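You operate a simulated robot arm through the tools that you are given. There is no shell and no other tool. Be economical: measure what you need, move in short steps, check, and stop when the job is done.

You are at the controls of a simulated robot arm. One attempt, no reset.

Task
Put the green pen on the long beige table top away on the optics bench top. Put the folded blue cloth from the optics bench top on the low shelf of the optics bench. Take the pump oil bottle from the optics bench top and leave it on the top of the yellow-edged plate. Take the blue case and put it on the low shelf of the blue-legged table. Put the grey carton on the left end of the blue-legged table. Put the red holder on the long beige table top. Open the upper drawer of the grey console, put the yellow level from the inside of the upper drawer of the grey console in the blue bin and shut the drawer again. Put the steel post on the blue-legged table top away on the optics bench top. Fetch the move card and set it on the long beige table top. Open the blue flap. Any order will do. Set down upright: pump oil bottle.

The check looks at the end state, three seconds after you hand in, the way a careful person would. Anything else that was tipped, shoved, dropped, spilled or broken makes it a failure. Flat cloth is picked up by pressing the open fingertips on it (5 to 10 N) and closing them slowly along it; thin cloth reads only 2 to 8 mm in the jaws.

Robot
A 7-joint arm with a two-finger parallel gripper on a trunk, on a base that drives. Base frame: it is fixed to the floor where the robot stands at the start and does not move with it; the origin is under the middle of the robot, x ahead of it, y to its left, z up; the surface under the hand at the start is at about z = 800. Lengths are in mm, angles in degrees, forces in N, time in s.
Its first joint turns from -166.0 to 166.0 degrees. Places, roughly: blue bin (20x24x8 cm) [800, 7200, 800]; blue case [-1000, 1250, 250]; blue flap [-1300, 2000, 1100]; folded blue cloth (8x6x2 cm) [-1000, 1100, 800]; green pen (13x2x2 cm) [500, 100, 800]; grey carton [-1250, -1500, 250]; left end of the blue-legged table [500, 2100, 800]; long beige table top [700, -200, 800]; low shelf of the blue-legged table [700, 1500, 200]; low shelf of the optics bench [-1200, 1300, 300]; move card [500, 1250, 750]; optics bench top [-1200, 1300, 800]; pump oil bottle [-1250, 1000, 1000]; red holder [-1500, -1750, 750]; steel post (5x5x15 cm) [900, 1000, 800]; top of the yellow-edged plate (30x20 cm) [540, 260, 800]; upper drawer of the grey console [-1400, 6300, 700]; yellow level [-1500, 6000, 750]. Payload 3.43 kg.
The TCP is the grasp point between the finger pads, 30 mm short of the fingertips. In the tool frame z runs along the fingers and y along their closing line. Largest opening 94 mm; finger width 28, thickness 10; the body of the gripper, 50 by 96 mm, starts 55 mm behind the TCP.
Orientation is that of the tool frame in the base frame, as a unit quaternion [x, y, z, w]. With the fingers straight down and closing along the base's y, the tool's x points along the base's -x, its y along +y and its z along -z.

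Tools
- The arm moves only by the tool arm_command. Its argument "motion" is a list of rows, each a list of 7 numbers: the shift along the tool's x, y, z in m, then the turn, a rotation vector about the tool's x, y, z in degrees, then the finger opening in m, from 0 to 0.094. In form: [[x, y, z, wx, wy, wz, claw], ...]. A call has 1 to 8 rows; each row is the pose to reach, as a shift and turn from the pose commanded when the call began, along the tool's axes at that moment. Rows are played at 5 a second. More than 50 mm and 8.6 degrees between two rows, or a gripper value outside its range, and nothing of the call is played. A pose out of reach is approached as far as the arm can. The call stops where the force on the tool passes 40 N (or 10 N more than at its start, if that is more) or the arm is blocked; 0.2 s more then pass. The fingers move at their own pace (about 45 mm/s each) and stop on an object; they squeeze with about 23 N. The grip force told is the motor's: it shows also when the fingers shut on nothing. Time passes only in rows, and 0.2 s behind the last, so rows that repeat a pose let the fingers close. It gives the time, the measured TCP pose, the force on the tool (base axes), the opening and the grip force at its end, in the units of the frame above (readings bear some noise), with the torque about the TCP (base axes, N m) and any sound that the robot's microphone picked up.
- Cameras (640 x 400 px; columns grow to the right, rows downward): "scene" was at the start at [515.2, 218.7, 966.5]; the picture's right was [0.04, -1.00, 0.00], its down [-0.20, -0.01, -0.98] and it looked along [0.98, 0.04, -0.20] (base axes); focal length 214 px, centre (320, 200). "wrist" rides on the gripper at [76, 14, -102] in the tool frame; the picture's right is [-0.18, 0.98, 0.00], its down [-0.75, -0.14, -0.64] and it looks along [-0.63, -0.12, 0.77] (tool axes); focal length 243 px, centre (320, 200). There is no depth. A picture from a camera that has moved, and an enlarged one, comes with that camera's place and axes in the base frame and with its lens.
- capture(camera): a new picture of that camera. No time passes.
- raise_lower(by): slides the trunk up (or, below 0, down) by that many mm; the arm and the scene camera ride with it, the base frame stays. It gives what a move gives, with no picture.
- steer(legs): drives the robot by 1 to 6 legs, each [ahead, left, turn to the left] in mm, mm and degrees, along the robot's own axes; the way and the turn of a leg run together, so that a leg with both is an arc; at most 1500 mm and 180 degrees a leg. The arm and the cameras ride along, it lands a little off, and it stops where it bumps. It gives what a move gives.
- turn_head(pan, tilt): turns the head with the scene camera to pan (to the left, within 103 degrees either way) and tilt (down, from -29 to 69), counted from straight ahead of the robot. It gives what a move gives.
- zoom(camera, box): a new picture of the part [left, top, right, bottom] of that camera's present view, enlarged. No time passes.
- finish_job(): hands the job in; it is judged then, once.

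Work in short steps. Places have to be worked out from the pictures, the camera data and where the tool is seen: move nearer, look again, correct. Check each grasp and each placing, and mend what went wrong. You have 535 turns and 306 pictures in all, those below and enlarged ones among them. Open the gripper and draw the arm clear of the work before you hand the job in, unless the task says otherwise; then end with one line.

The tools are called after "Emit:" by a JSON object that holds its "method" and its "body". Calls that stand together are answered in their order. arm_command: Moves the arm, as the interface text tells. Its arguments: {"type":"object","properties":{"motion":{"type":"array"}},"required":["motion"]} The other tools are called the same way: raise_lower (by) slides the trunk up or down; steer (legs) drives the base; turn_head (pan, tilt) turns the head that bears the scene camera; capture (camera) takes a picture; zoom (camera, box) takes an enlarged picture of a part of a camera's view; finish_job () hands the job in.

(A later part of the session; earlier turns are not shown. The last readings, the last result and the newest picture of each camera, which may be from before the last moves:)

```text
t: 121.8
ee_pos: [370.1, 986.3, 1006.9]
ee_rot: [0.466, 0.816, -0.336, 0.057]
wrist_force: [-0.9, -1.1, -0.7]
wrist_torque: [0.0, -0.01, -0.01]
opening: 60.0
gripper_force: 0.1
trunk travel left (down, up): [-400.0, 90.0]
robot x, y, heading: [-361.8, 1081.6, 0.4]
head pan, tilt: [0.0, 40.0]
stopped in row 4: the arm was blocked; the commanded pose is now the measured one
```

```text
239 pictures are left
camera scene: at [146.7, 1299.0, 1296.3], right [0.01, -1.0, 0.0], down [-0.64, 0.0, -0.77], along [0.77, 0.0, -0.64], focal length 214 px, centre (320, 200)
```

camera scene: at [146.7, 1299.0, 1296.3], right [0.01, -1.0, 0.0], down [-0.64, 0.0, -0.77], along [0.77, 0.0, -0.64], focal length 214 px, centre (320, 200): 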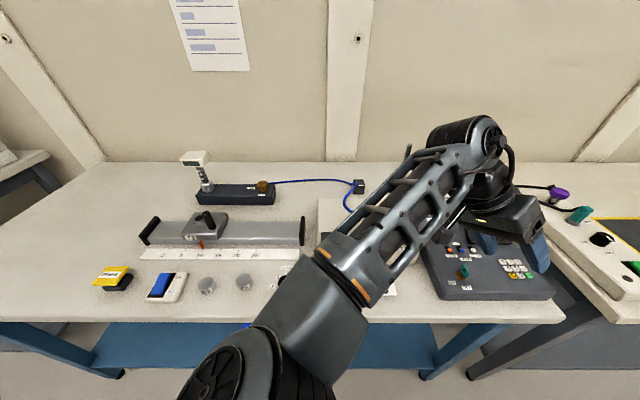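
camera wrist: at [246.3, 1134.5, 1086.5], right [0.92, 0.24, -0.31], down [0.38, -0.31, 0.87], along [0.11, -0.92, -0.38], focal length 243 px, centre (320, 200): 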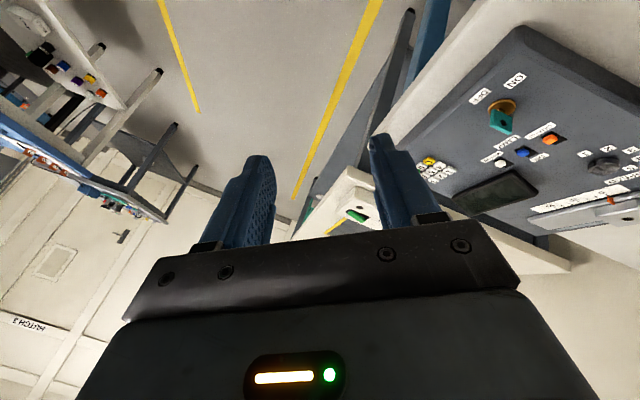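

Move up while restoring the tool to vertical.

Emit:
{"method": "arm_command", "body": {"motion": [[-0.016, -0.02, -0.031, 0, 0, 0, 0.06], [-0.032, -0.04, -0.061, 0, 0, 0, 0.06], [-0.049, -0.059, -0.092, -6.18, 5.07, 0, 0.06], [-0.065, -0.079, -0.123, -12.36, 10.14, 0, 0.06], [-0.065, -0.079, -0.123, -18.5, 15.2, 0, 0.06], [-0.065, -0.079, -0.123, -24.7, 20.3, 0, 0.06], [-0.065, -0.079, -0.123, -30.9, 25.4, 0, 0.06]]}}

Emit:
{"method": "capture", "body": {"camera": "scene"}}

```text
t: 122.5
ee_pos: [347.6, 951.1, 1067.1]
ee_rot: [0.442, 0.796, -0.411, 0.044]
wrist_force: [0.7, 1.3, 0.2]
wrist_torque: [0.01, -0.01, 0.0]
opening: 60.0
gripper_force: 0.1
trunk travel left (down, up): [-400.0, 90.0]
robot x, y, heading: [-362.1, 1081.9, 0.5]
head pan, tilt: [0.0, 40.0]
stopped in row 3: the arm was blocked; the commanded pose is now the measured one
```

```text
238 pictures are left
camera scene: at [147.0, 1299.1, 1296.0], right [0.01, -1.0, 0.0], down [-0.64, 0.0, -0.77], along [0.77, 0.0, -0.64], focal length 214 px, centre (320, 200)
```

scene: 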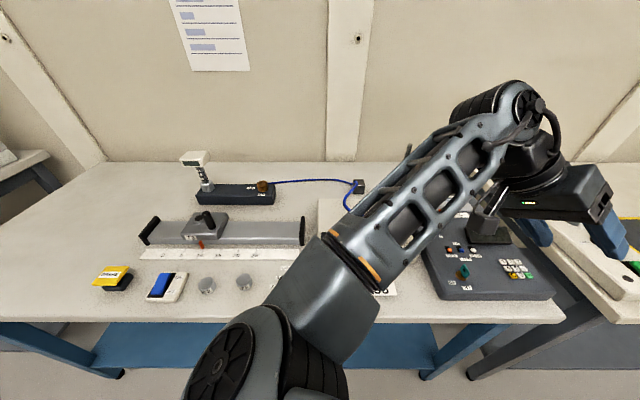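

The elbow has swung under the head and gets blocked there. Extend the arm forward-left to straighten it so the elbow can come back.

Emit:
{"method": "arm_command", "body": {"motion": [[-0.014, 0.035, -0.024, 0, 0, 0, 0.06], [-0.028, 0.071, -0.048, 0, 0, 0, 0.06], [-0.042, 0.106, -0.071, 0, 0, 0, 0.06], [-0.056, 0.141, -0.095, 0, 0, 0, 0.06], [-0.071, 0.177, -0.119, 0, 0, 0, 0.06], [-0.085, 0.212, -0.143, 0, 0, 0, 0.06]]}}

Emit:
{"method": "capture", "body": {"camera": "scene"}}

```text
t: 123.9
ee_pos: [597.3, 1057.8, 1066.6]
ee_rot: [0.443, 0.796, -0.41, 0.044]
wrist_force: [0.0, 0.3, -0.1]
wrist_torque: [-0.05, 0.02, 0.01]
opening: 60.2
gripper_force: 0.1
trunk travel left (down, up): [-400.0, 90.0]
robot x, y, heading: [-359.8, 1079.9, 0.4]
head pan, tilt: [0.0, 40.0]
```

```text
237 pictures are left
camera scene: at [146.6, 1299.4, 1296.1], right [0.01, -1.0, 0.0], down [-0.64, 0.0, -0.77], along [0.77, 0.01, -0.64], focal length 214 px, centre (320, 200)
```

scene: 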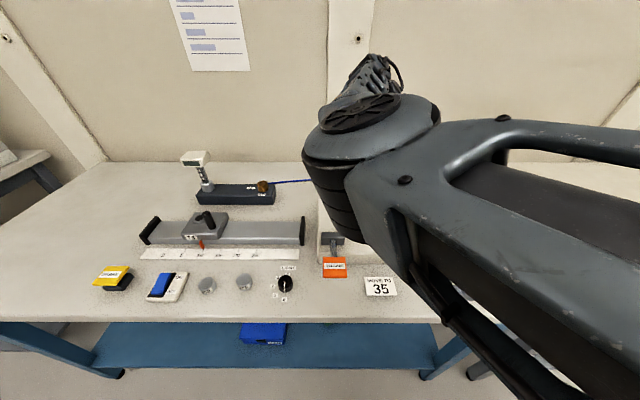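

Emit:
{"method": "arm_command", "body": {"motion": [[0, 0, 0, -6.65, 4.68, 0, 0.06], [0, 0, 0, -13.3, 9.37, 0, 0.06], [0, 0, 0, -19.95, 14.05, 0, 0.06], [0, 0, 0, -26.6, 18.7, 0, 0.06], [0, 0, 0, -33.25, 23.4, 0, 0.06], [0, 0, 0, -39.9, 28.1, 0, 0.06]]}}

Emit:
{"method": "capture", "body": {"camera": "scene"}}

```text
t: 125.3
ee_pos: [597.8, 1052.4, 1068.6]
ee_rot: [0.485, 0.875, 0.001, 0.0]
wrist_force: [0.1, 0.3, 0.0]
wrist_torque: [-0.05, 0.0, -0.01]
opening: 59.9
gripper_force: 0.1
trunk travel left (down, up): [-400.0, 90.0]
robot x, y, heading: [-361.1, 1080.8, 0.5]
head pan, tilt: [0.0, 40.0]
```

```text
236 pictures are left
camera scene: at [146.9, 1299.3, 1296.1], right [0.01, -1.0, 0.0], down [-0.64, 0.0, -0.77], along [0.77, 0.01, -0.64], focal length 214 px, centre (320, 200)
```

scene: 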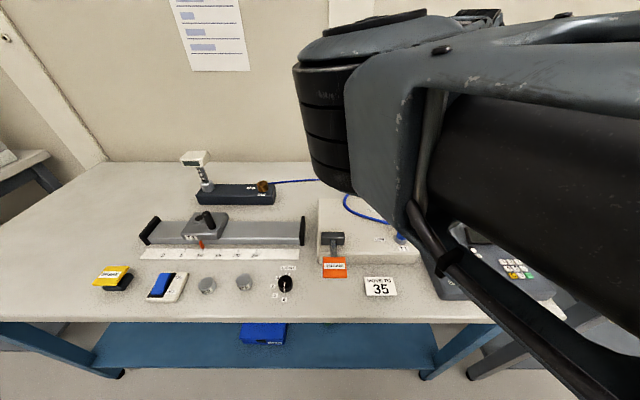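

Emit:
{"method": "arm_command", "body": {"motion": [[0, 0, 0, 0, 0, -8.3, 0.06], [0, 0, 0, 0, 0, -16.6, 0.06], [0, 0, 0, 0, 0, -24.9, 0.06], [0, 0, 0, 0, 0, -33.2, 0.06], [0, 0, 0, 0, 0, -41.5, 0.06], [0, 0, 0, 0, 0, -49.8, 0.06], [0, 0, 0, 0, 0, -58, 0.06]]}}

Emit:
{"method": "turn_head", "body": {"pan": -40, "tilt": 20}}

Emit:
{"method": "capture", "body": {"camera": "scene"}}

```text
t: 126.9
ee_pos: [598.7, 1053.0, 1068.1]
ee_rot: [-0.002, 1.0, 0.001, 0.0]
wrist_force: [-0.8, 0.0, -0.7]
wrist_torque: [0.02, 0.0, 0.01]
opening: 59.9
gripper_force: 0.0
trunk travel left (down, up): [-400.0, 90.0]
robot x, y, heading: [-360.3, 1081.2, 0.5]
head pan, tilt: [0.0, 40.0]
```

```text
t: 128.0
ee_pos: [598.4, 1053.8, 1068.1]
ee_rot: [0.001, 1.0, 0.0, 0.0]
wrist_force: [0.4, 1.1, -1.0]
wrist_torque: [0.0, 0.02, -0.02]
opening: 59.9
gripper_force: 0.0
trunk travel left (down, up): [-400.0, 90.0]
robot x, y, heading: [-362.5, 1082.8, 0.7]
head pan, tilt: [-40.0, 20.0]
```

```text
235 pictures are left
camera scene: at [133.7, 1239.0, 1327.5], right [-0.64, -0.77, 0.0], down [-0.26, 0.22, -0.94], along [0.72, -0.6, -0.34], focal length 214 px, centre (320, 200)
```

scene: 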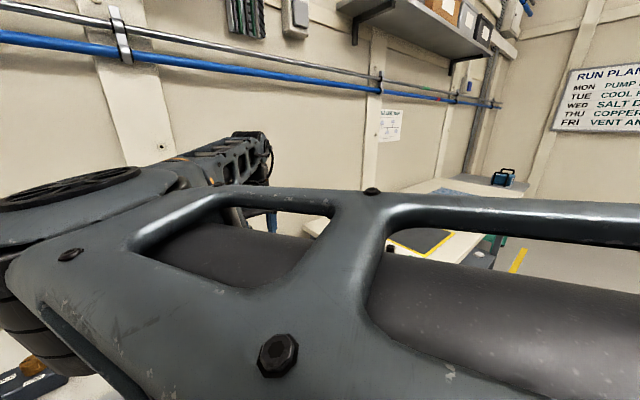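

The elbow is still on the left under the head. Try rolling the tool further the other way to push the elbow back.

Emit:
{"method": "arm_command", "body": {"motion": [[0, 0, 0, 0, 0, -8.5, 0.06], [0, 0, 0, 0, 0, -17, 0.06], [0, 0, 0, 0, 0, -25.5, 0.06], [0, 0, 0, 0, 0, -34, 0.06], [0, 0, 0, 0, 0, -42.5, 0.06], [0, 0, 0, 0, 0, -51, 0.06], [0, 0, 0, 0, 0, -59.5, 0.06], [0, 0, 0, 0, 0, -68, 0.06]]}}

Emit:
{"method": "capture", "body": {"camera": "scene"}}

```text
t: 129.8
ee_pos: [597.4, 1053.8, 1067.8]
ee_rot: [-0.56, 0.828, 0.0, 0.0]
wrist_force: [0.5, 0.4, 0.9]
wrist_torque: [0.04, -0.03, -0.02]
opening: 59.9
gripper_force: 0.1
trunk travel left (down, up): [-400.0, 90.0]
robot x, y, heading: [-360.0, 1078.9, 0.7]
head pan, tilt: [-40.0, 20.0]
```

```text
234 pictures are left
camera scene: at [133.7, 1239.0, 1327.5], right [-0.64, -0.77, 0.0], down [-0.26, 0.22, -0.94], along [0.72, -0.6, -0.34], focal length 214 px, centre (320, 200)
```

scene: 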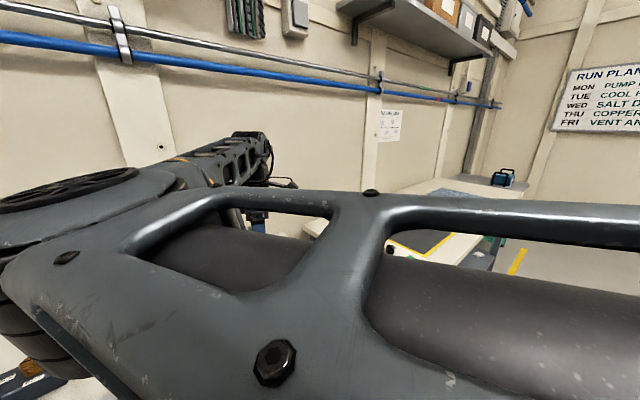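

Emit:
{"method": "arm_command", "body": {"motion": [[0, 0, 0, 0, 0, -8.5, 0.06], [0, 0, 0, 0, 0, -17, 0.06], [0, 0, 0, 0, 0, -25.5, 0.06], [0, 0, 0, 0, 0, -34, 0.06], [0, 0, 0, 0, 0, -42.5, 0.06], [0, 0, 0, 0, 0, -51, 0.06], [0, 0, 0, 0, 0, -59.5, 0.06], [0, 0, 0, 0, 0, -68, 0.06]]}}

Emit:
{"method": "arm_command", "body": {"motion": [[0, 0, 0, 0, 0, -8.5, 0.06], [0, 0, 0, 0, 0, -17, 0.06], [0, 0, 0, 0, 0, -25.5, 0.06], [0, 0, 0, 0, 0, -34, 0.06], [0, 0, 0, 0, 0, -42.5, 0.06], [0, 0, 0, 0, 0, -51, 0.06], [0, 0, 0, 0, 0, -59.5, 0.06], [0, 0, 0, 0, 0, -68, 0.06]]}}

Emit:
{"method": "capture", "body": {"camera": "scene"}}

```text
t: 131.6
ee_pos: [597.2, 1053.6, 1069.8]
ee_rot: [0.928, -0.374, 0.001, -0.002]
wrist_force: [0.0, 1.2, 0.8]
wrist_torque: [-0.1, -0.02, -0.02]
opening: 59.8
gripper_force: 0.0
trunk travel left (down, up): [-400.0, 90.0]
robot x, y, heading: [-357.8, 1079.3, 0.1]
head pan, tilt: [-40.0, 20.0]
```

```text
t: 133.4
ee_pos: [672.8, 1272.9, 1017.2]
ee_rot: [0.998, 0.057, -0.021, 0.025]
wrist_force: [1.7, -0.8, 1.0]
wrist_torque: [0.04, 0.06, -0.01]
opening: 59.8
gripper_force: 0.0
out of reach, approached as far as the arm can: row 1, 2, 3, 4, 5, 6, 7, 8
trunk travel left (down, up): [-400.0, 90.0]
robot x, y, heading: [-359.5, 1077.3, 0.3]
head pan, tilt: [-40.0, 20.0]
```

```text
233 pictures are left
camera scene: at [134.1, 1238.9, 1327.2], right [-0.64, -0.77, 0.0], down [-0.26, 0.22, -0.94], along [0.72, -0.6, -0.34], focal length 214 px, centre (320, 200)
```

scene: 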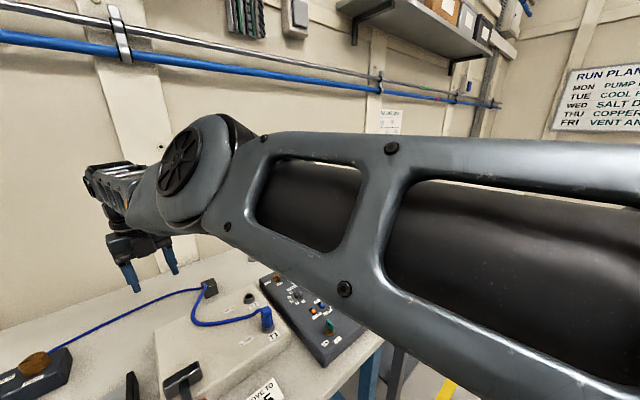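

The elbow swung over toward the right. Re-anchor the command at the present pose.

Emit:
{"method": "arm_command", "body": {"motion": [[0.026, -0.028, 0.009, 0, 0, 3, 0.06], [0.052, -0.057, 0.017, 0, 0, 6, 0.06], [0.079, -0.085, 0.026, 0, 0, 9, 0.06], [0.105, -0.113, 0.035, 0, 0, 12, 0.06], [0.131, -0.141, 0.043, 0, 0, 15, 0.06], [0.158, -0.17, 0.052, 0, 0, 18, 0.06], [0.158, -0.17, 0.052, 0, 0, 24, 0.06]]}}

Emit:
{"method": "capture", "body": {"camera": "scene"}}

```text
t: 135.0
ee_pos: [632.8, 1382.0, 1009.6]
ee_rot: [0.991, -0.129, -0.014, 0.028]
wrist_force: [-0.3, 0.6, -1.0]
wrist_torque: [-0.03, -0.02, -0.01]
opening: 60.0
gripper_force: 0.1
out of reach, approached as far as the arm can: row 1, 2, 3, 4, 5, 6, 7
trunk travel left (down, up): [-400.0, 90.0]
robot x, y, heading: [-359.0, 1083.1, 0.3]
head pan, tilt: [-40.0, 20.0]
```

```text
232 pictures are left
camera scene: at [133.6, 1239.8, 1327.4], right [-0.64, -0.77, 0.0], down [-0.26, 0.22, -0.94], along [0.72, -0.6, -0.34], focal length 214 px, centre (320, 200)
```

scene: 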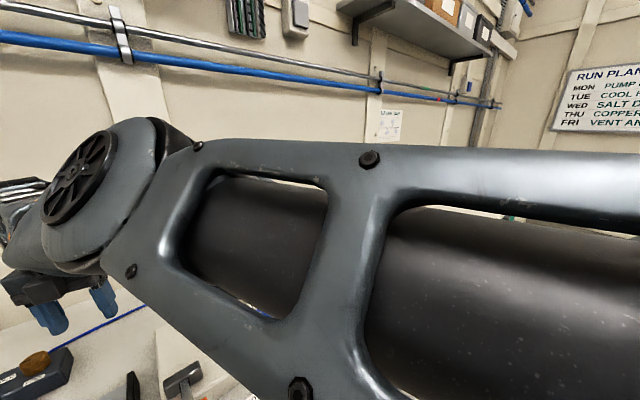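

Emit:
{"method": "arm_command", "body": {"motion": [[-0.015, -0.03, 0, 0, 0, 8.5, 0.06], [-0.03, -0.06, 0, 0, 0, 17, 0.06], [-0.05, -0.09, 0, 0, 0, 25.5, 0.06], [-0.072, -0.107, 0, 0, 0, 34, 0.06], [-0.09, -0.107, 0, 0, 0, 42.5, 0.06], [-0.11, -0.107, 0, 0, 0, 51, 0.06], [-0.13, -0.107, 0, 0, 0, 59.5, 0.06], [-0.15, -0.107, 0, 0, 0, 68, 0.06]]}}

Emit:
{"method": "capture", "body": {"camera": "scene"}}

```text
t: 136.8
ee_pos: [535.5, 1535.8, 995.0]
ee_rot: [0.736, -0.676, 0.006, 0.034]
wrist_force: [0.4, -0.6, -1.3]
wrist_torque: [0.05, 0.07, -0.02]
opening: 59.9
gripper_force: 0.1
out of reach, approached as far as the arm can: row 1, 2, 3, 4, 5, 6, 8
trunk travel left (down, up): [-400.0, 90.0]
robot x, y, heading: [-358.4, 1078.7, 0.4]
head pan, tilt: [-40.0, 20.0]
```

```text
231 pictures are left
camera scene: at [132.7, 1238.3, 1349.8], right [-0.65, -0.76, 0.0], down [-0.08, 0.07, -0.99], along [0.76, -0.64, -0.11], focal length 214 px, centre (320, 200)
```

scene: 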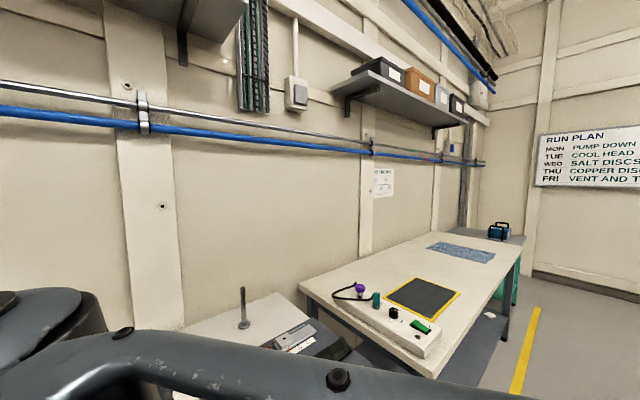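

The arm drifted left and nudged the head. Command it back to the right while rolling on toward the home yaw.

Emit:
{"method": "arm_command", "body": {"motion": [[0.02, 0.008, -0.005, 0, 0, 8.5, 0.06], [0.04, 0.016, -0.01, 0, 0, 17, 0.06], [0.06, 0.024, -0.015, 0, 0, 25.5, 0.06], [0.08, 0.032, -0.02, 0, 0, 34, 0.06], [0.1, 0.04, -0.02, 0, 0, 42.5, 0.06], [0.12, 0.048, -0.02, 0, 0, 51, 0.06], [0.14, 0.056, -0.02, 0, 0, 59.5, 0.06], [0.16, 0.064, -0.02, 0, 0, 68, 0.06]]}}

Emit:
{"method": "capture", "body": {"camera": "scene"}}

```text
t: 138.6
ee_pos: [666.3, 1282.7, 1009.0]
ee_rot: [-0.232, 0.972, -0.021, -0.026]
wrist_force: [0.6, -1.8, 0.6]
wrist_torque: [0.13, 0.04, 0.01]
opening: 60.0
gripper_force: 0.0
out of reach, approached as far as the arm can: row 1, 2, 3, 4, 5, 6, 7, 8
trunk travel left (down, up): [-400.0, 90.0]
robot x, y, heading: [-359.5, 1082.1, 0.6]
head pan, tilt: [-40.0, 20.0]
```

```text
230 pictures are left
camera scene: at [133.5, 1239.8, 1327.5], right [-0.64, -0.77, 0.0], down [-0.26, 0.22, -0.94], along [0.72, -0.6, -0.34], focal length 214 px, centre (320, 200)
```

scene: 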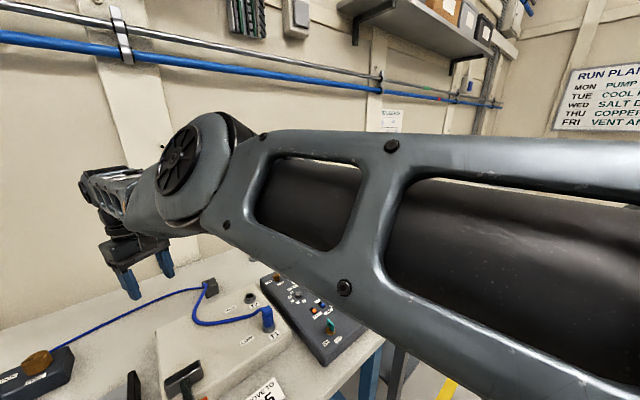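

The arm is straight (elbow limit). I'll re-anchor and tilt the tool sideways so the forearm roll shifts the bend plane, then retract.

Emit:
{"method": "arm_command", "body": {"motion": [[-0.038, -0.011, 0.007, -6, -5.8, 0, 0.06], [-0.076, -0.022, 0.014, -12, -11.6, 0, 0.06], [-0.114, -0.034, 0.02, -18, -17.4, 0, 0.06], [-0.14, -0.041, 0.02, -24, -23.2, 0, 0.06], [-0.14, -0.041, 0.02, -30, -29, 0, 0.06], [-0.14, -0.041, 0.02, -36, -34.8, 0, 0.06], [-0.13, -0.03, 0.02, -42, -40.6, 0, 0.06], [-0.11, -0.02, 0.02, -48, -46.4, 0, 0.06]]}}

Emit:
{"method": "capture", "body": {"camera": "scene"}}

```text
t: 140.4
ee_pos: [713.8, 1282.3, 995.9]
ee_rot: [-0.192, 0.831, 0.454, 0.259]
wrist_force: [0.1, -0.4, 0.4]
wrist_torque: [-0.09, 0.04, 0.02]
opening: 60.0
gripper_force: 0.1
out of reach, approached as far as the arm can: row 1, 2, 3, 4, 5, 6, 7, 8
trunk travel left (down, up): [-400.0, 90.0]
robot x, y, heading: [-357.9, 1081.4, 0.4]
head pan, tilt: [-40.0, 20.0]
```

```text
229 pictures are left
camera scene: at [133.5, 1238.8, 1327.8], right [-0.64, -0.77, 0.0], down [-0.26, 0.22, -0.94], along [0.72, -0.6, -0.34], focal length 214 px, centre (320, 200)
```

scene: 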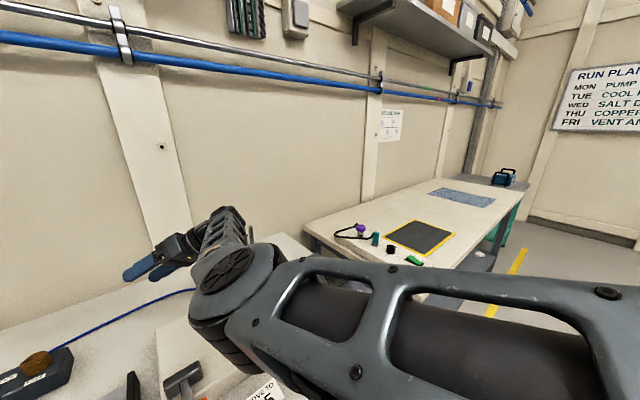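

The elbow has come down and away from the head. Untilt while retracting.

Emit:
{"method": "arm_command", "body": {"motion": [[0.014, 0.014, 0, 6, 5.8, 0, 0.06], [0.029, 0.028, 0, 12, 11.6, 0, 0.06], [0.043, 0.042, 0, 18, 17.4, 0, 0.06], [0.058, 0.056, 0, 24, 23.2, 0, 0.06], [0.072, 0.07, 0, 30, 29, 0, 0.06], [0.086, 0.083, 0, 36, 34.8, 0, 0.06], [0.1, 0.097, 0, 42, 40.6, 0, 0.06], [0.115, 0.111, 0, 48, 46.4, 0, 0.06]]}}

Emit:
{"method": "capture", "body": {"camera": "scene"}}

```text
t: 142.4
ee_pos: [582.2, 1262.2, 998.2]
ee_rot: [-0.182, 0.983, -0.023, -0.029]
wrist_force: [-0.5, 0.3, 0.7]
wrist_torque: [-0.01, -0.02, 0.01]
opening: 59.7
gripper_force: 0.0
trunk travel left (down, up): [-400.0, 90.0]
robot x, y, heading: [-357.7, 1085.7, 0.4]
head pan, tilt: [-40.0, 20.0]
stopped in row 8: the arm was blocked; the commanded pose is now the measured one
```

```text
228 pictures are left
camera scene: at [133.8, 1238.6, 1327.6], right [-0.64, -0.77, 0.0], down [-0.26, 0.22, -0.94], along [0.72, -0.6, -0.34], focal length 214 px, centre (320, 200)
```

scene: 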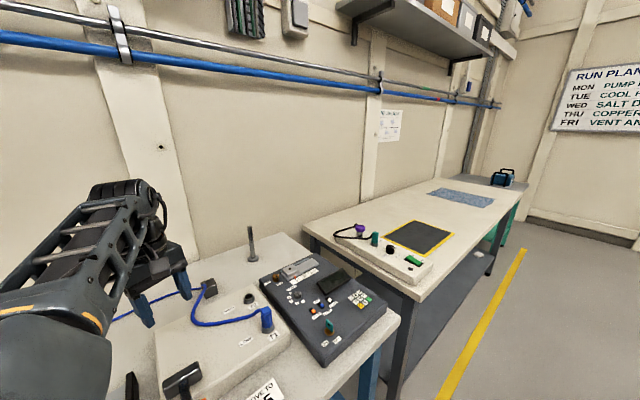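

Emit:
{"method": "turn_head", "body": {"pan": 10, "tilt": 55}}

Emit:
{"method": "capture", "body": {"camera": "scene"}}

Emit:
{"method": "turn_head", "body": {"pan": -103, "tilt": 45}}

Emit:
{"method": "capture", "body": {"camera": "scene"}}

```text
t: 143.6
ee_pos: [581.2, 1262.3, 998.8]
ee_rot: [-0.183, 0.982, -0.023, -0.03]
wrist_force: [0.3, -0.2, -0.2]
wrist_torque: [0.01, 0.02, -0.02]
opening: 60.3
gripper_force: 0.1
trunk travel left (down, up): [-400.0, 90.0]
robot x, y, heading: [-357.4, 1081.9, 0.3]
head pan, tilt: [10.0, 55.0]
```

```text
227 pictures are left
camera scene: at [133.1, 1310.9, 1275.5], right [0.18, -0.98, 0.0], down [-0.81, -0.15, -0.57], along [0.56, 0.1, -0.82], focal length 214 px, centre (320, 200)
```

scene: 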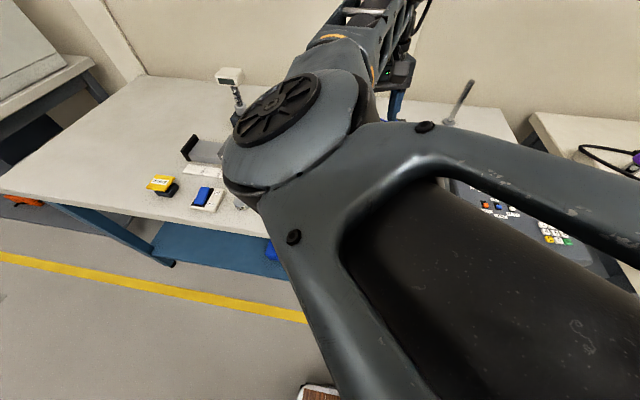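

```text
t: 145.5
ee_pos: [581.4, 1263.0, 999.4]
ee_rot: [-0.182, 0.983, -0.023, -0.029]
wrist_force: [0.4, 0.5, -0.5]
wrist_torque: [-0.02, -0.01, 0.0]
opening: 59.9
gripper_force: 0.1
trunk travel left (down, up): [-400.0, 90.0]
robot x, y, heading: [-362.4, 1079.3, 0.3]
head pan, tilt: [-103.0, 45.0]
```

```text
226 pictures are left
camera scene: at [44.3, 1218.7, 1288.9], right [-0.98, 0.22, 0.0], down [0.15, 0.69, -0.71], along [-0.15, -0.69, -0.71], focal length 214 px, centre (320, 200)
```

scene: 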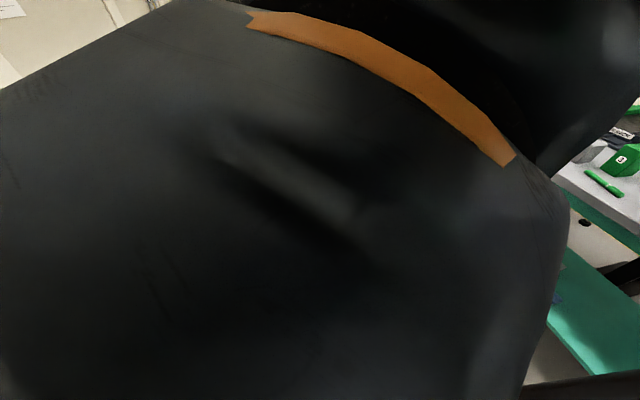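

The elbow is still on the left. I'll turn to face down the open aisle, where I can reconfigure the arm freely.

Emit:
{"method": "steer", "body": {"legs": [[0, 0, -90]]}}

Emit:
{"method": "turn_head", "body": {"pan": 0, "tilt": 40}}

Emit:
{"method": "arm_command", "body": {"motion": [[0, 0, 0.05, 0, 0, 0, 0.06], [0, 0, 0.1, 0, 0, 0, 0.06], [0, 0, 0.15, 0, 0, 0, 0.06], [0.02, 0, 0.2, 0, 0, 0, 0.06], [0.04, 0, 0.24, 0, 0, 0, 0.06], [0.06, 0, 0.28, 0, 0, 0, 0.06], [0.08, 0, 0.32, 0, 0, 0, 0.06], [0.1, 0, 0.36, 0, 0, 0, 0.06]]}}

Emit:
{"method": "capture", "body": {"camera": "scene"}}

```text
t: 149.7
ee_pos: [-163.6, 143.1, 998.9]
ee_rot: [0.559, 0.828, 0.003, -0.038]
wrist_force: [-0.7, -0.2, 0.3]
wrist_torque: [0.0, -0.01, 0.04]
opening: 59.8
gripper_force: 0.0
trunk travel left (down, up): [-400.0, 90.0]
robot x, y, heading: [-358.5, 1079.5, -88.7]
head pan, tilt: [-103.0, 45.0]
```

```text
t: 151.4
ee_pos: [-160.9, 143.8, 1000.2]
ee_rot: [0.56, 0.827, 0.004, -0.036]
wrist_force: [-0.4, 0.6, -0.2]
wrist_torque: [0.01, -0.01, 0.0]
opening: 60.1
gripper_force: 0.1
trunk travel left (down, up): [-400.0, 90.0]
robot x, y, heading: [-359.6, 1078.7, -88.9]
head pan, tilt: [0.0, 40.0]
```

```text
refused: row 4 steps farther than a row can; nothing moved
```

```text
225 pictures are left
camera scene: at [-133.1, 578.1, 1296.1], right [-1.0, -0.02, 0.0], down [-0.01, 0.64, -0.77], along [0.01, -0.77, -0.64], focal length 214 px, centre (320, 200)
```

scene: 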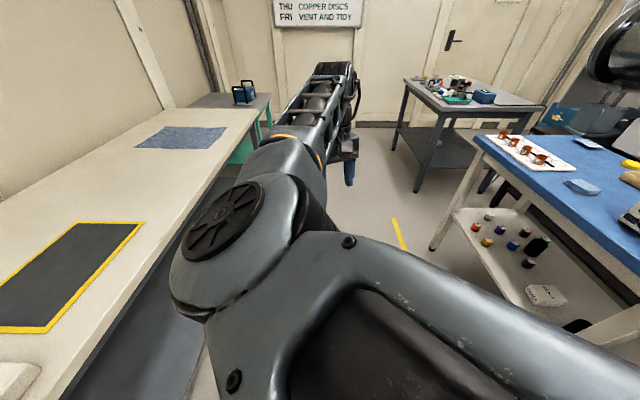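

Emit:
{"method": "arm_command", "body": {"motion": [[0, 0, 0.045, 0, 0, 0, 0.06], [0, 0, 0.09, 0, 0, 0, 0.06], [0, 0, 0.135, 0, 0, 0, 0.06], [0.015, 0, 0.18, 0, 0, 0, 0.06], [0.03, 0, 0.225, 0, 0, 0, 0.06], [0.045, 0, 0.27, 0, 0, 0, 0.06], [0.06, 0, 0.315, 0, 0, 0, 0.06], [0.075, 0, 0.36, 0, 0, 0, 0.06]]}}

Emit:
{"method": "capture", "body": {"camera": "scene"}}

```text
t: 153.2
ee_pos: [-212.3, 229.9, 641.3]
ee_rot: [0.559, 0.828, 0.004, -0.038]
wrist_force: [-0.8, -0.1, 0.1]
wrist_torque: [0.01, 0.0, 0.0]
opening: 59.9
gripper_force: 0.0
trunk travel left (down, up): [-400.0, 90.0]
robot x, y, heading: [-355.8, 1082.7, -88.8]
head pan, tilt: [0.0, 40.0]
```

```text
224 pictures are left
camera scene: at [-132.7, 578.4, 1296.3], right [-1.0, -0.02, 0.0], down [-0.01, 0.64, -0.77], along [0.02, -0.77, -0.64], focal length 214 px, centre (320, 200)
```

scene: 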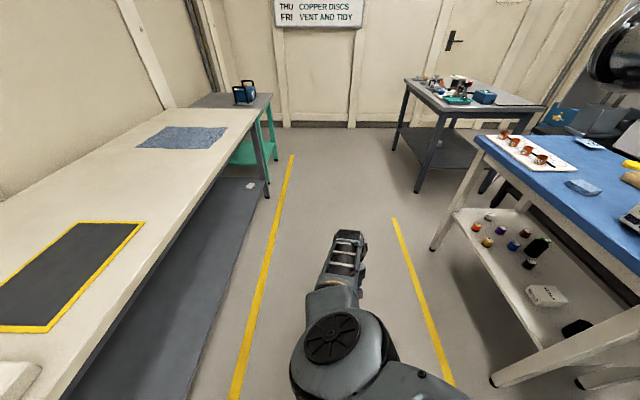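

Now elbow is up and central. Roll the tool strongly negative to push the elbow to the right.

Emit:
{"method": "arm_command", "body": {"motion": [[0, 0, 0, 0, 0, -8.5, 0.06], [0, 0, 0, 0, 0, -17, 0.06], [0, 0, 0, 0, 0, -25.5, 0.06], [0, 0, 0, 0, 0, -34, 0.06], [0, 0, 0, 0, 0, -42.5, 0.06], [0, 0, 0, 0, 0, -51, 0.06], [0, 0, 0, 0, 0, -59.5, 0.06], [0, 0, 0, 0, 0, -68, 0.06]]}}

Emit:
{"method": "arm_command", "body": {"motion": [[0, 0, 0, 0, 0, -8.5, 0.06], [0, 0, 0, 0, 0, -17, 0.06], [0, 0, 0, 0, 0, -25.5, 0.06], [0, 0, 0, 0, 0, -34, 0.06], [0, 0, 0, 0, 0, -42.5, 0.06], [0, 0, 0, 0, 0, -51, 0.06], [0, 0, 0, 0, 0, -59.5, 0.06], [0, 0, 0, 0, 0, -68, 0.06]]}}

Emit:
{"method": "capture", "body": {"camera": "scene"}}

```text
t: 155.1
ee_pos: [-211.2, 229.6, 644.7]
ee_rot: [0.0, 0.999, 0.024, -0.028]
wrist_force: [0.0, -0.3, -1.1]
wrist_torque: [0.0, 0.03, -0.01]
opening: 60.2
gripper_force: 0.0
trunk travel left (down, up): [-400.0, 90.0]
robot x, y, heading: [-358.0, 1082.3, -88.8]
head pan, tilt: [0.0, 40.0]
```

```text
t: 156.8
ee_pos: [-210.1, 229.9, 644.7]
ee_rot: [-0.559, 0.828, 0.037, -0.01]
wrist_force: [0.2, -0.1, 0.0]
wrist_torque: [-0.04, 0.01, 0.0]
opening: 59.9
gripper_force: 0.0
trunk travel left (down, up): [-400.0, 90.0]
robot x, y, heading: [-363.3, 1081.6, -89.0]
head pan, tilt: [0.0, 40.0]
```

```text
223 pictures are left
camera scene: at [-132.9, 578.2, 1296.1], right [-1.0, -0.02, 0.0], down [-0.01, 0.64, -0.77], along [0.02, -0.77, -0.64], focal length 214 px, centre (320, 200)
```

scene: 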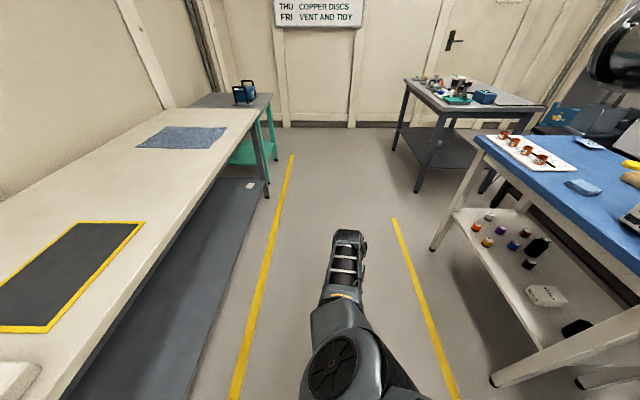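

Emit:
{"method": "arm_command", "body": {"motion": [[0, 0, 0, 0, 0, -8.5, 0.06], [0, 0, 0, 0, 0, -17, 0.06], [0, 0, 0, 0, 0, -25.5, 0.06], [0, 0, 0, 0, 0, -34, 0.06], [0, 0, 0, 0, 0, -42.5, 0.06], [0, 0, 0, 0, 0, -51, 0.06], [0, 0, 0, 0, 0, -59.5, 0.06], [0, 0, 0, 0, 0, -68, 0.06]]}}

Emit:
{"method": "capture", "body": {"camera": "scene"}}

```text
t: 158.7
ee_pos: [-200.9, 233.0, 642.9]
ee_rot: [0.707, -0.706, -0.039, 0.004]
wrist_force: [1.1, -0.5, 0.5]
wrist_torque: [0.01, -0.02, 0.01]
opening: 59.7
gripper_force: 0.0
out of reach, approached as far as the arm can: row 3, 4, 5, 6, 7, 8
trunk travel left (down, up): [-400.0, 90.0]
robot x, y, heading: [-363.0, 1080.7, -88.9]
head pan, tilt: [0.0, 40.0]
```

```text
222 pictures are left
camera scene: at [-133.0, 578.2, 1296.1], right [-1.0, -0.02, 0.0], down [-0.01, 0.64, -0.77], along [0.02, -0.77, -0.64], focal length 214 px, centre (320, 200)
```

scene: 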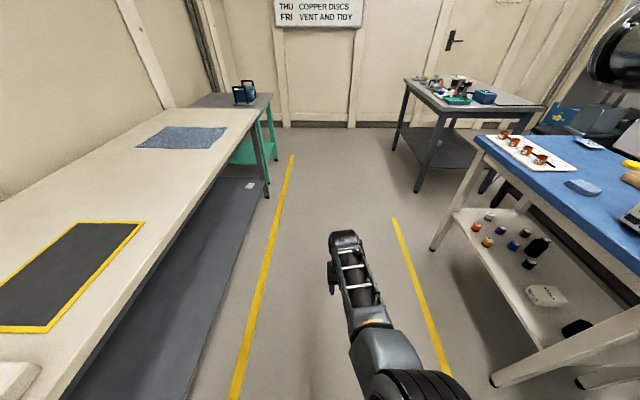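

It works — the elbow is swinging right. Push a bit more.

Emit:
{"method": "arm_command", "body": {"motion": [[0, 0, 0, 0, 0, -8.5, 0.06], [0, 0, 0, 0, 0, -17, 0.06], [0, 0, 0, 0, 0, -25.5, 0.06], [0, 0, 0, 0, 0, -34, 0.06], [0, 0, 0, 0, 0, -42.5, 0.06], [0, 0, 0, 0, 0, -51, 0.06], [0, 0, 0, 0, 0, -51, 0.06], [0, 0, 0, 0, 0, -51, 0.06]]}}

Emit:
{"method": "capture", "body": {"camera": "scene"}}

```text
t: 160.4
ee_pos: [-199.8, 231.4, 642.8]
ee_rot: [0.708, -0.705, -0.039, 0.004]
wrist_force: [-0.2, -0.5, 0.5]
wrist_torque: [-0.03, 0.01, 0.04]
opening: 60.0
gripper_force: 0.0
out of reach, approached as far as the arm can: row 1, 2, 3, 4, 5, 6, 7, 8
trunk travel left (down, up): [-400.0, 90.0]
robot x, y, heading: [-359.8, 1080.7, -88.8]
head pan, tilt: [0.0, 40.0]
```

```text
221 pictures are left
camera scene: at [-133.0, 578.2, 1296.1], right [-1.0, -0.02, 0.0], down [-0.01, 0.64, -0.77], along [0.02, -0.77, -0.64], focal length 214 px, centre (320, 200)
```

scene: 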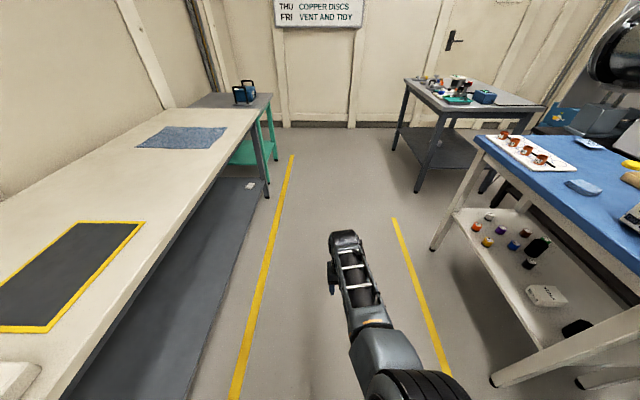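

Roll back toward home yaw now.

Emit:
{"method": "arm_command", "body": {"motion": [[0, 0, 0, 0, 0, 8.5, 0.06], [0, 0, 0, 0, 0, 17, 0.06], [0, 0, 0, 0, 0, 25.5, 0.06], [0, 0, 0, 0, 0, 34, 0.06], [0, 0, 0, 0, 0, 42.5, 0.06], [0, 0, 0, 0, 0, 51, 0.06], [0, 0, 0, 0, 0, 59.5, 0.06], [0, 0, 0, 0, 0, 68, 0.06]]}}

Emit:
{"method": "arm_command", "body": {"motion": [[0, 0, 0, 0, 0, 8.5, 0.06], [0, 0, 0, 0, 0, 17, 0.06], [0, 0, 0, 0, 0, 25.5, 0.06], [0, 0, 0, 0, 0, 34, 0.06], [0, 0, 0, 0, 0, 42.5, 0.06], [0, 0, 0, 0, 0, 51, 0.06], [0, 0, 0, 0, 0, 59.5, 0.06], [0, 0, 0, 0, 0, 68, 0.06]]}}

Emit:
{"method": "arm_command", "body": {"motion": [[0, 0, 0, 0, 0, 8.5, 0.06], [0, 0, 0, 0, 0, 17, 0.06], [0, 0, 0, 0, 0, 25.5, 0.06], [0, 0, 0, 0, 0, 34, 0.06], [0, 0, 0, 0, 0, 42.5, 0.06], [0, 0, 0, 0, 0, 51, 0.06], [0, 0, 0, 0, 0, 59.5, 0.06], [0, 0, 0, 0, 0, 68, 0.06]]}}

Emit:
{"method": "arm_command", "body": {"motion": [[0, 0, 0, 0, 0, 8.5, 0.06], [0, 0, 0, 0, 0, 17, 0.06], [0, 0, 0, 0, 0, 25.5, 0.06], [0, 0, 0, 0, 0, 34, 0.06], [0, 0, 0, 0, 0, 42.5, 0.06], [0, 0, 0, 0, 0, 51, 0.06], [0, 0, 0, 0, 0, 59.5, 0.06], [0, 0, 0, 0, 0, 68, 0.06]]}}

Emit:
{"method": "capture", "body": {"camera": "scene"}}

```text
t: 162.2
ee_pos: [-201.2, 232.9, 642.6]
ee_rot: [-0.191, 0.981, 0.03, -0.026]
wrist_force: [-0.3, 0.0, -0.8]
wrist_torque: [-0.01, 0.05, -0.01]
opening: 59.9
gripper_force: 0.1
trunk travel left (down, up): [-400.0, 90.0]
robot x, y, heading: [-361.4, 1085.0, -88.8]
head pan, tilt: [0.0, 40.0]
```

```text
t: 164.1
ee_pos: [-202.1, 231.8, 643.5]
ee_rot: [0.391, 0.919, 0.01, -0.038]
wrist_force: [0.4, -0.1, -1.0]
wrist_torque: [-0.02, -0.01, -0.03]
opening: 60.0
gripper_force: 0.3
trunk travel left (down, up): [-400.0, 90.0]
robot x, y, heading: [-357.4, 1077.9, -88.8]
head pan, tilt: [0.0, 40.0]
```

```text
t: 165.8
ee_pos: [-198.7, 231.8, 644.9]
ee_rot: [0.838, 0.544, -0.013, -0.037]
wrist_force: [-0.1, -0.5, 0.4]
wrist_torque: [0.01, 0.01, 0.01]
opening: 60.2
gripper_force: 0.1
trunk travel left (down, up): [-400.0, 90.0]
robot x, y, heading: [-360.4, 1080.6, -89.0]
head pan, tilt: [0.0, 40.0]
```

```text
t: 167.7
ee_pos: [-200.0, 232.5, 644.6]
ee_rot: [0.999, -0.018, -0.032, -0.022]
wrist_force: [-0.3, -0.1, 0.1]
wrist_torque: [-0.02, 0.03, 0.0]
opening: 59.8
gripper_force: 0.0
trunk travel left (down, up): [-400.0, 90.0]
robot x, y, heading: [-356.9, 1081.0, -88.6]
head pan, tilt: [0.0, 40.0]
```

```text
220 pictures are left
camera scene: at [-133.0, 578.2, 1296.1], right [-1.0, -0.02, 0.0], down [-0.01, 0.64, -0.77], along [0.02, -0.77, -0.64], focal length 214 px, centre (320, 200)
```

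scene: 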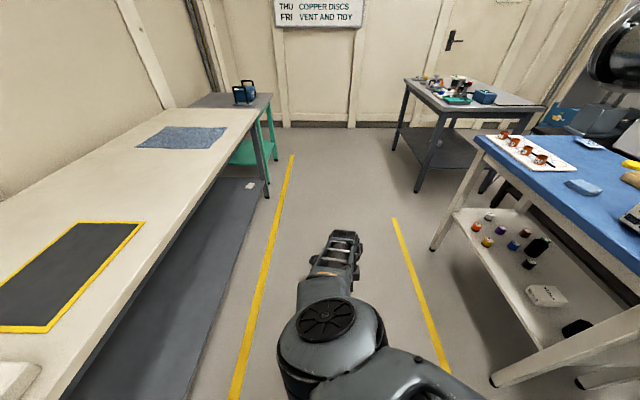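

I over-rolled; roll back to about -60° and look.

Emit:
{"method": "arm_command", "body": {"motion": [[0, 0, 0, 0, 0, -8.5, 0.06], [0, 0, 0, 0, 0, -17, 0.06], [0, 0, 0, 0, 0, -25.5, 0.06], [0, 0, 0, 0, 0, -34, 0.06], [0, 0, 0, 0, 0, -42.5, 0.06], [0, 0, 0, 0, 0, -51, 0.06], [0, 0, 0, 0, 0, -59.5, 0.06], [0, 0, 0, 0, 0, -68, 0.06]]}}

Emit:
{"method": "arm_command", "body": {"motion": [[0, 0, 0, 0, 0, -8.5, 0.06], [0, 0, 0, 0, 0, -17, 0.06], [0, 0, 0, 0, 0, -25.5, 0.06], [0, 0, 0, 0, 0, -34, 0.06], [0, 0, 0, 0, 0, -42.5, 0.06], [0, 0, 0, 0, 0, -51, 0.06], [0, 0, 0, 0, 0, -59.5, 0.06], [0, 0, 0, 0, 0, -68, 0.06]]}}

Emit:
{"method": "capture", "body": {"camera": "scene"}}

```text
t: 169.4
ee_pos: [-199.9, 231.9, 643.2]
ee_rot: [0.837, 0.546, -0.013, -0.037]
wrist_force: [0.1, 0.0, 0.3]
wrist_torque: [-0.04, -0.02, -0.06]
opening: 60.0
gripper_force: 0.1
trunk travel left (down, up): [-400.0, 90.0]
robot x, y, heading: [-360.1, 1075.6, -88.8]
head pan, tilt: [0.0, 40.0]
```

```text
t: 171.2
ee_pos: [-201.2, 233.2, 643.7]
ee_rot: [0.388, 0.921, 0.01, -0.037]
wrist_force: [-0.7, -1.0, -0.6]
wrist_torque: [0.0, 0.01, 0.0]
opening: 59.9
gripper_force: 0.1
trunk travel left (down, up): [-400.0, 90.0]
robot x, y, heading: [-353.7, 1081.4, -88.6]
head pan, tilt: [0.0, 40.0]
```

```text
219 pictures are left
camera scene: at [-133.0, 578.2, 1296.1], right [-1.0, -0.02, 0.0], down [-0.01, 0.64, -0.77], along [0.02, -0.77, -0.64], focal length 214 px, centre (320, 200)
```

scene: 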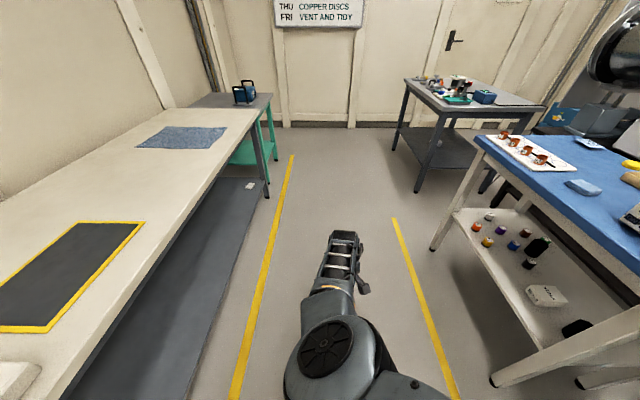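

Try retracting the arm while at strongly negative roll so the elbow commits to the right.

Emit:
{"method": "arm_command", "body": {"motion": [[0, 0, 0, 0, 0, -8.5, 0.06], [0, 0, 0, 0, 0, -17, 0.06], [0, 0, 0, 0, 0, -25.5, 0.06], [0, 0, 0, 0, 0, -34, 0.06], [0, 0, 0, 0, 0, -42.5, 0.06], [0, 0, 0, 0, 0, -51, 0.06], [0, 0, 0, 0, 0, -59.5, 0.06], [0, 0, 0, 0, 0, -68, 0.06]]}}

Emit:
{"method": "arm_command", "body": {"motion": [[0, 0, 0, 0, 0, -8.5, 0.06], [0, 0, 0, 0, 0, -17, 0.06], [0, 0, 0, 0, 0, -25.5, 0.06], [0, 0, 0, 0, 0, -34, 0.06], [0, 0, 0, 0, 0, -42.5, 0.06], [0, 0, 0, 0, 0, -51, 0.06], [0, 0, 0, 0, 0, -59.5, 0.06], [0, 0, 0, 0, 0, -64, 0.06]]}}

Emit:
{"method": "capture", "body": {"camera": "scene"}}

```text
t: 173.1
ee_pos: [-200.3, 231.2, 644.8]
ee_rot: [-0.193, 0.98, 0.03, -0.026]
wrist_force: [0.4, -1.4, 0.0]
wrist_torque: [0.03, -0.03, 0.02]
opening: 60.2
gripper_force: 0.0
trunk travel left (down, up): [-400.0, 90.0]
robot x, y, heading: [-358.0, 1080.0, -88.8]
head pan, tilt: [0.0, 40.0]
```

```text
t: 174.8
ee_pos: [-200.6, 231.9, 644.0]
ee_rot: [-0.683, 0.73, 0.039, -0.005]
wrist_force: [-0.7, 0.6, -0.2]
wrist_torque: [-0.02, 0.01, -0.03]
opening: 59.7
gripper_force: 0.1
trunk travel left (down, up): [-400.0, 90.0]
robot x, y, heading: [-360.4, 1077.4, -88.9]
head pan, tilt: [0.0, 40.0]
```

```text
218 pictures are left
camera scene: at [-132.5, 578.3, 1296.1], right [-1.0, -0.02, 0.0], down [-0.01, 0.64, -0.77], along [0.02, -0.77, -0.64], focal length 214 px, centre (320, 200)
```

scene: 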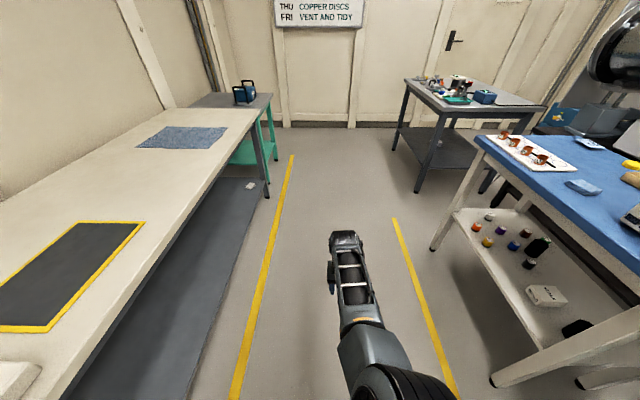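

Emit:
{"method": "arm_command", "body": {"motion": [[-0.043, -0.014, 0, 0, 0, 0, 0.06], [-0.085, -0.028, 0, 0, 0, 0, 0.06], [-0.128, -0.042, 0, 0, 0, 0, 0.06], [-0.171, -0.055, 0, 0, 0, 0, 0.06], [-0.213, -0.069, 0, 0, 0, 0, 0.06], [-0.256, -0.083, 0, 0, 0, 0, 0.06]]}}

Emit:
{"method": "arm_command", "body": {"motion": [[0, 0, 0, 0, 0, 8.5, 0.06], [0, 0, 0, 0, 0, 17, 0.06], [0, 0, 0, 0, 0, 25.5, 0.06], [0, 0, 0, 0, 0, 34, 0.06], [0, 0, 0, 0, 0, 42.5, 0.06], [0, 0, 0, 0, 0, 51, 0.06], [0, 0, 0, 0, 0, 59.5, 0.06], [0, 0, 0, 0, 0, 68, 0.06]]}}

Emit:
{"method": "turn_head", "body": {"pan": -15, "tilt": 60}}

Emit:
{"method": "capture", "body": {"camera": "scene"}}

```text
t: 176.2
ee_pos: [-99.3, 482.2, 648.8]
ee_rot: [-0.682, 0.73, 0.038, -0.006]
wrist_force: [-0.6, -0.2, 0.3]
wrist_torque: [-0.02, 0.01, -0.02]
opening: 60.4
gripper_force: 0.1
trunk travel left (down, up): [-400.0, 90.0]
robot x, y, heading: [-360.6, 1080.7, -88.7]
head pan, tilt: [0.0, 40.0]
```

```text
t: 178.1
ee_pos: [-99.7, 482.3, 650.7]
ee_rot: [-0.156, 0.987, 0.028, -0.027]
wrist_force: [-0.2, -0.1, -0.4]
wrist_torque: [0.0, -0.01, 0.03]
opening: 60.0
gripper_force: 0.2
trunk travel left (down, up): [-400.0, 90.0]
robot x, y, heading: [-359.4, 1079.9, -88.7]
head pan, tilt: [0.0, 40.0]
```

```text
t: 178.9
ee_pos: [-99.8, 482.9, 649.8]
ee_rot: [-0.158, 0.987, 0.029, -0.026]
wrist_force: [0.5, 0.1, 0.1]
wrist_torque: [0.01, 0.01, 0.02]
opening: 60.1
gripper_force: 0.1
trunk travel left (down, up): [-400.0, 90.0]
robot x, y, heading: [-359.0, 1079.6, -88.7]
head pan, tilt: [-15.0, 60.0]
```

```text
217 pictures are left
camera scene: at [-150.6, 598.4, 1269.5], right [-0.97, 0.24, 0.0], down [0.21, 0.84, -0.5], along [-0.12, -0.49, -0.87], focal length 214 px, centre (320, 200)
```

scene: 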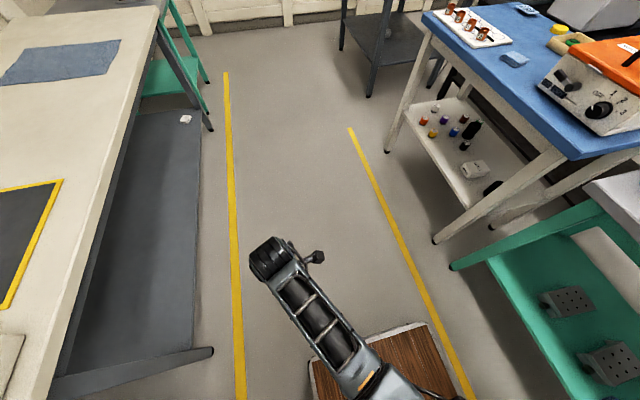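

Elbow is on the right now. Continue rolling back while raising toward the home height.

Emit:
{"method": "arm_command", "body": {"motion": [[0, 0, -0.04, 0, 0, 8.5, 0.06], [0, 0, -0.08, 0, 0, 17, 0.06], [0, 0, -0.12, 0, 0, 25.5, 0.06], [0, 0, -0.16, 0, 0, 34, 0.06], [0, 0, -0.2, 0, 0, 42.5, 0.06], [0, 0, -0.24, 0, 0, 51, 0.06], [0, 0, -0.28, 0, 0, 59.5, 0.06], [0, 0, -0.32, 0, 0, 68, 0.06]]}}

Emit:
{"method": "arm_command", "body": {"motion": [[0, 0, -0.04, 0, 0, 8.5, 0.06], [0, 0, -0.08, 0, 0, 17, 0.06], [0, 0, -0.12, 0, 0, 25.5, 0.06], [0, 0, -0.16, 0, 0, 34, 0.06], [0, 0, -0.2, 0, 0, 39, 0.06], [0, 0, -0.24, 0, 0, 39, 0.06]]}}

Emit:
{"method": "turn_head", "body": {"pan": -60, "tilt": 30}}

Emit:
{"method": "capture", "body": {"camera": "scene"}}

```text
t: 180.7
ee_pos: [-79.5, 467.2, 968.9]
ee_rot: [0.423, 0.905, 0.008, -0.038]
wrist_force: [-0.4, -0.9, -0.4]
wrist_torque: [0.02, 0.03, 0.03]
opening: 59.9
gripper_force: 0.2
trunk travel left (down, up): [-400.0, 90.0]
robot x, y, heading: [-360.1, 1081.0, -88.9]
head pan, tilt: [-15.0, 60.0]
```

```text
t: 182.3
ee_pos: [-40.5, 478.4, 1199.8]
ee_rot: [0.672, 0.739, -0.012, -0.045]
wrist_force: [0.3, -0.2, 0.3]
wrist_torque: [-0.03, 0.04, 0.03]
opening: 60.3
gripper_force: 0.0
out of reach, approached as far as the arm can: row 6
trunk travel left (down, up): [-400.0, 90.0]
robot x, y, heading: [-357.2, 1080.1, -88.6]
head pan, tilt: [-15.0, 60.0]
stopped in row 6: the arm was blocked; the commanded pose is now the measured one
```

```text
t: 183.4
ee_pos: [-42.4, 478.3, 1199.5]
ee_rot: [0.671, 0.74, -0.012, -0.045]
wrist_force: [0.3, 0.6, 0.2]
wrist_torque: [0.01, -0.03, 0.0]
opening: 60.0
gripper_force: 0.1
trunk travel left (down, up): [-400.0, 90.0]
robot x, y, heading: [-360.1, 1083.1, -88.9]
head pan, tilt: [-60.0, 30.0]
```

```text
216 pictures are left
camera scene: at [-212.0, 616.3, 1311.5], right [-0.52, 0.85, 0.0], down [0.43, 0.26, -0.87], along [-0.74, -0.45, -0.5], focal length 214 px, centre (320, 200)
```

scene: 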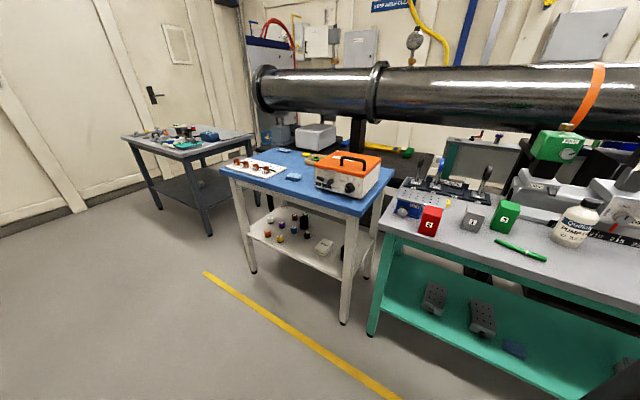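

Emit:
{"method": "turn_head", "body": {"pan": 20, "tilt": 50}}

Emit:
{"method": "capture", "body": {"camera": "scene"}}

Emit:
{"method": "turn_head", "body": {"pan": -103, "tilt": 40}}

Emit:
{"method": "capture", "body": {"camera": "scene"}}

```text
t: 184.9
ee_pos: [-41.3, 478.2, 1200.2]
ee_rot: [0.672, 0.739, -0.013, -0.045]
wrist_force: [0.2, -0.1, 0.4]
wrist_torque: [0.02, 0.0, 0.0]
opening: 59.7
gripper_force: 0.0
trunk travel left (down, up): [-400.0, 90.0]
robot x, y, heading: [-358.9, 1084.4, -88.9]
head pan, tilt: [20.0, 50.0]
```

```text
215 pictures are left
camera scene: at [-106.9, 591.4, 1282.0], right [-0.93, -0.36, 0.0], down [-0.28, 0.71, -0.64], along [0.23, -0.6, -0.77], focal length 214 px, centre (320, 200)
```

scene: 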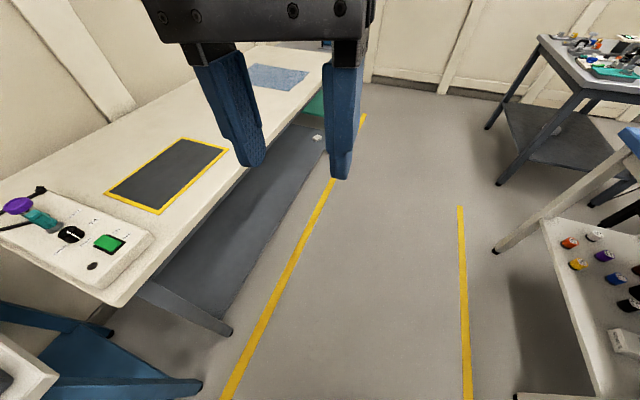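

```text
t: 187.0
ee_pos: [-41.4, 478.5, 1199.4]
ee_rot: [0.672, 0.739, -0.013, -0.045]
wrist_force: [1.0, -0.8, 0.5]
wrist_torque: [0.0, -0.01, -0.01]
opening: 60.3
gripper_force: 0.0
trunk travel left (down, up): [-400.0, 90.0]
robot x, y, heading: [-359.2, 1081.5, -88.9]
head pan, tilt: [-103.0, 40.0]
```

```text
214 pictures are left
camera scene: at [-218.0, 680.5, 1296.2], right [0.2, 0.98, 0.0], down [0.63, -0.13, -0.77], along [-0.75, 0.16, -0.64], focal length 214 px, centre (320, 200)
```

scene: 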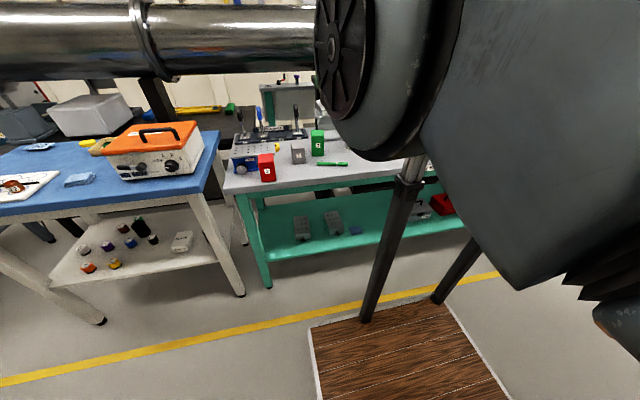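

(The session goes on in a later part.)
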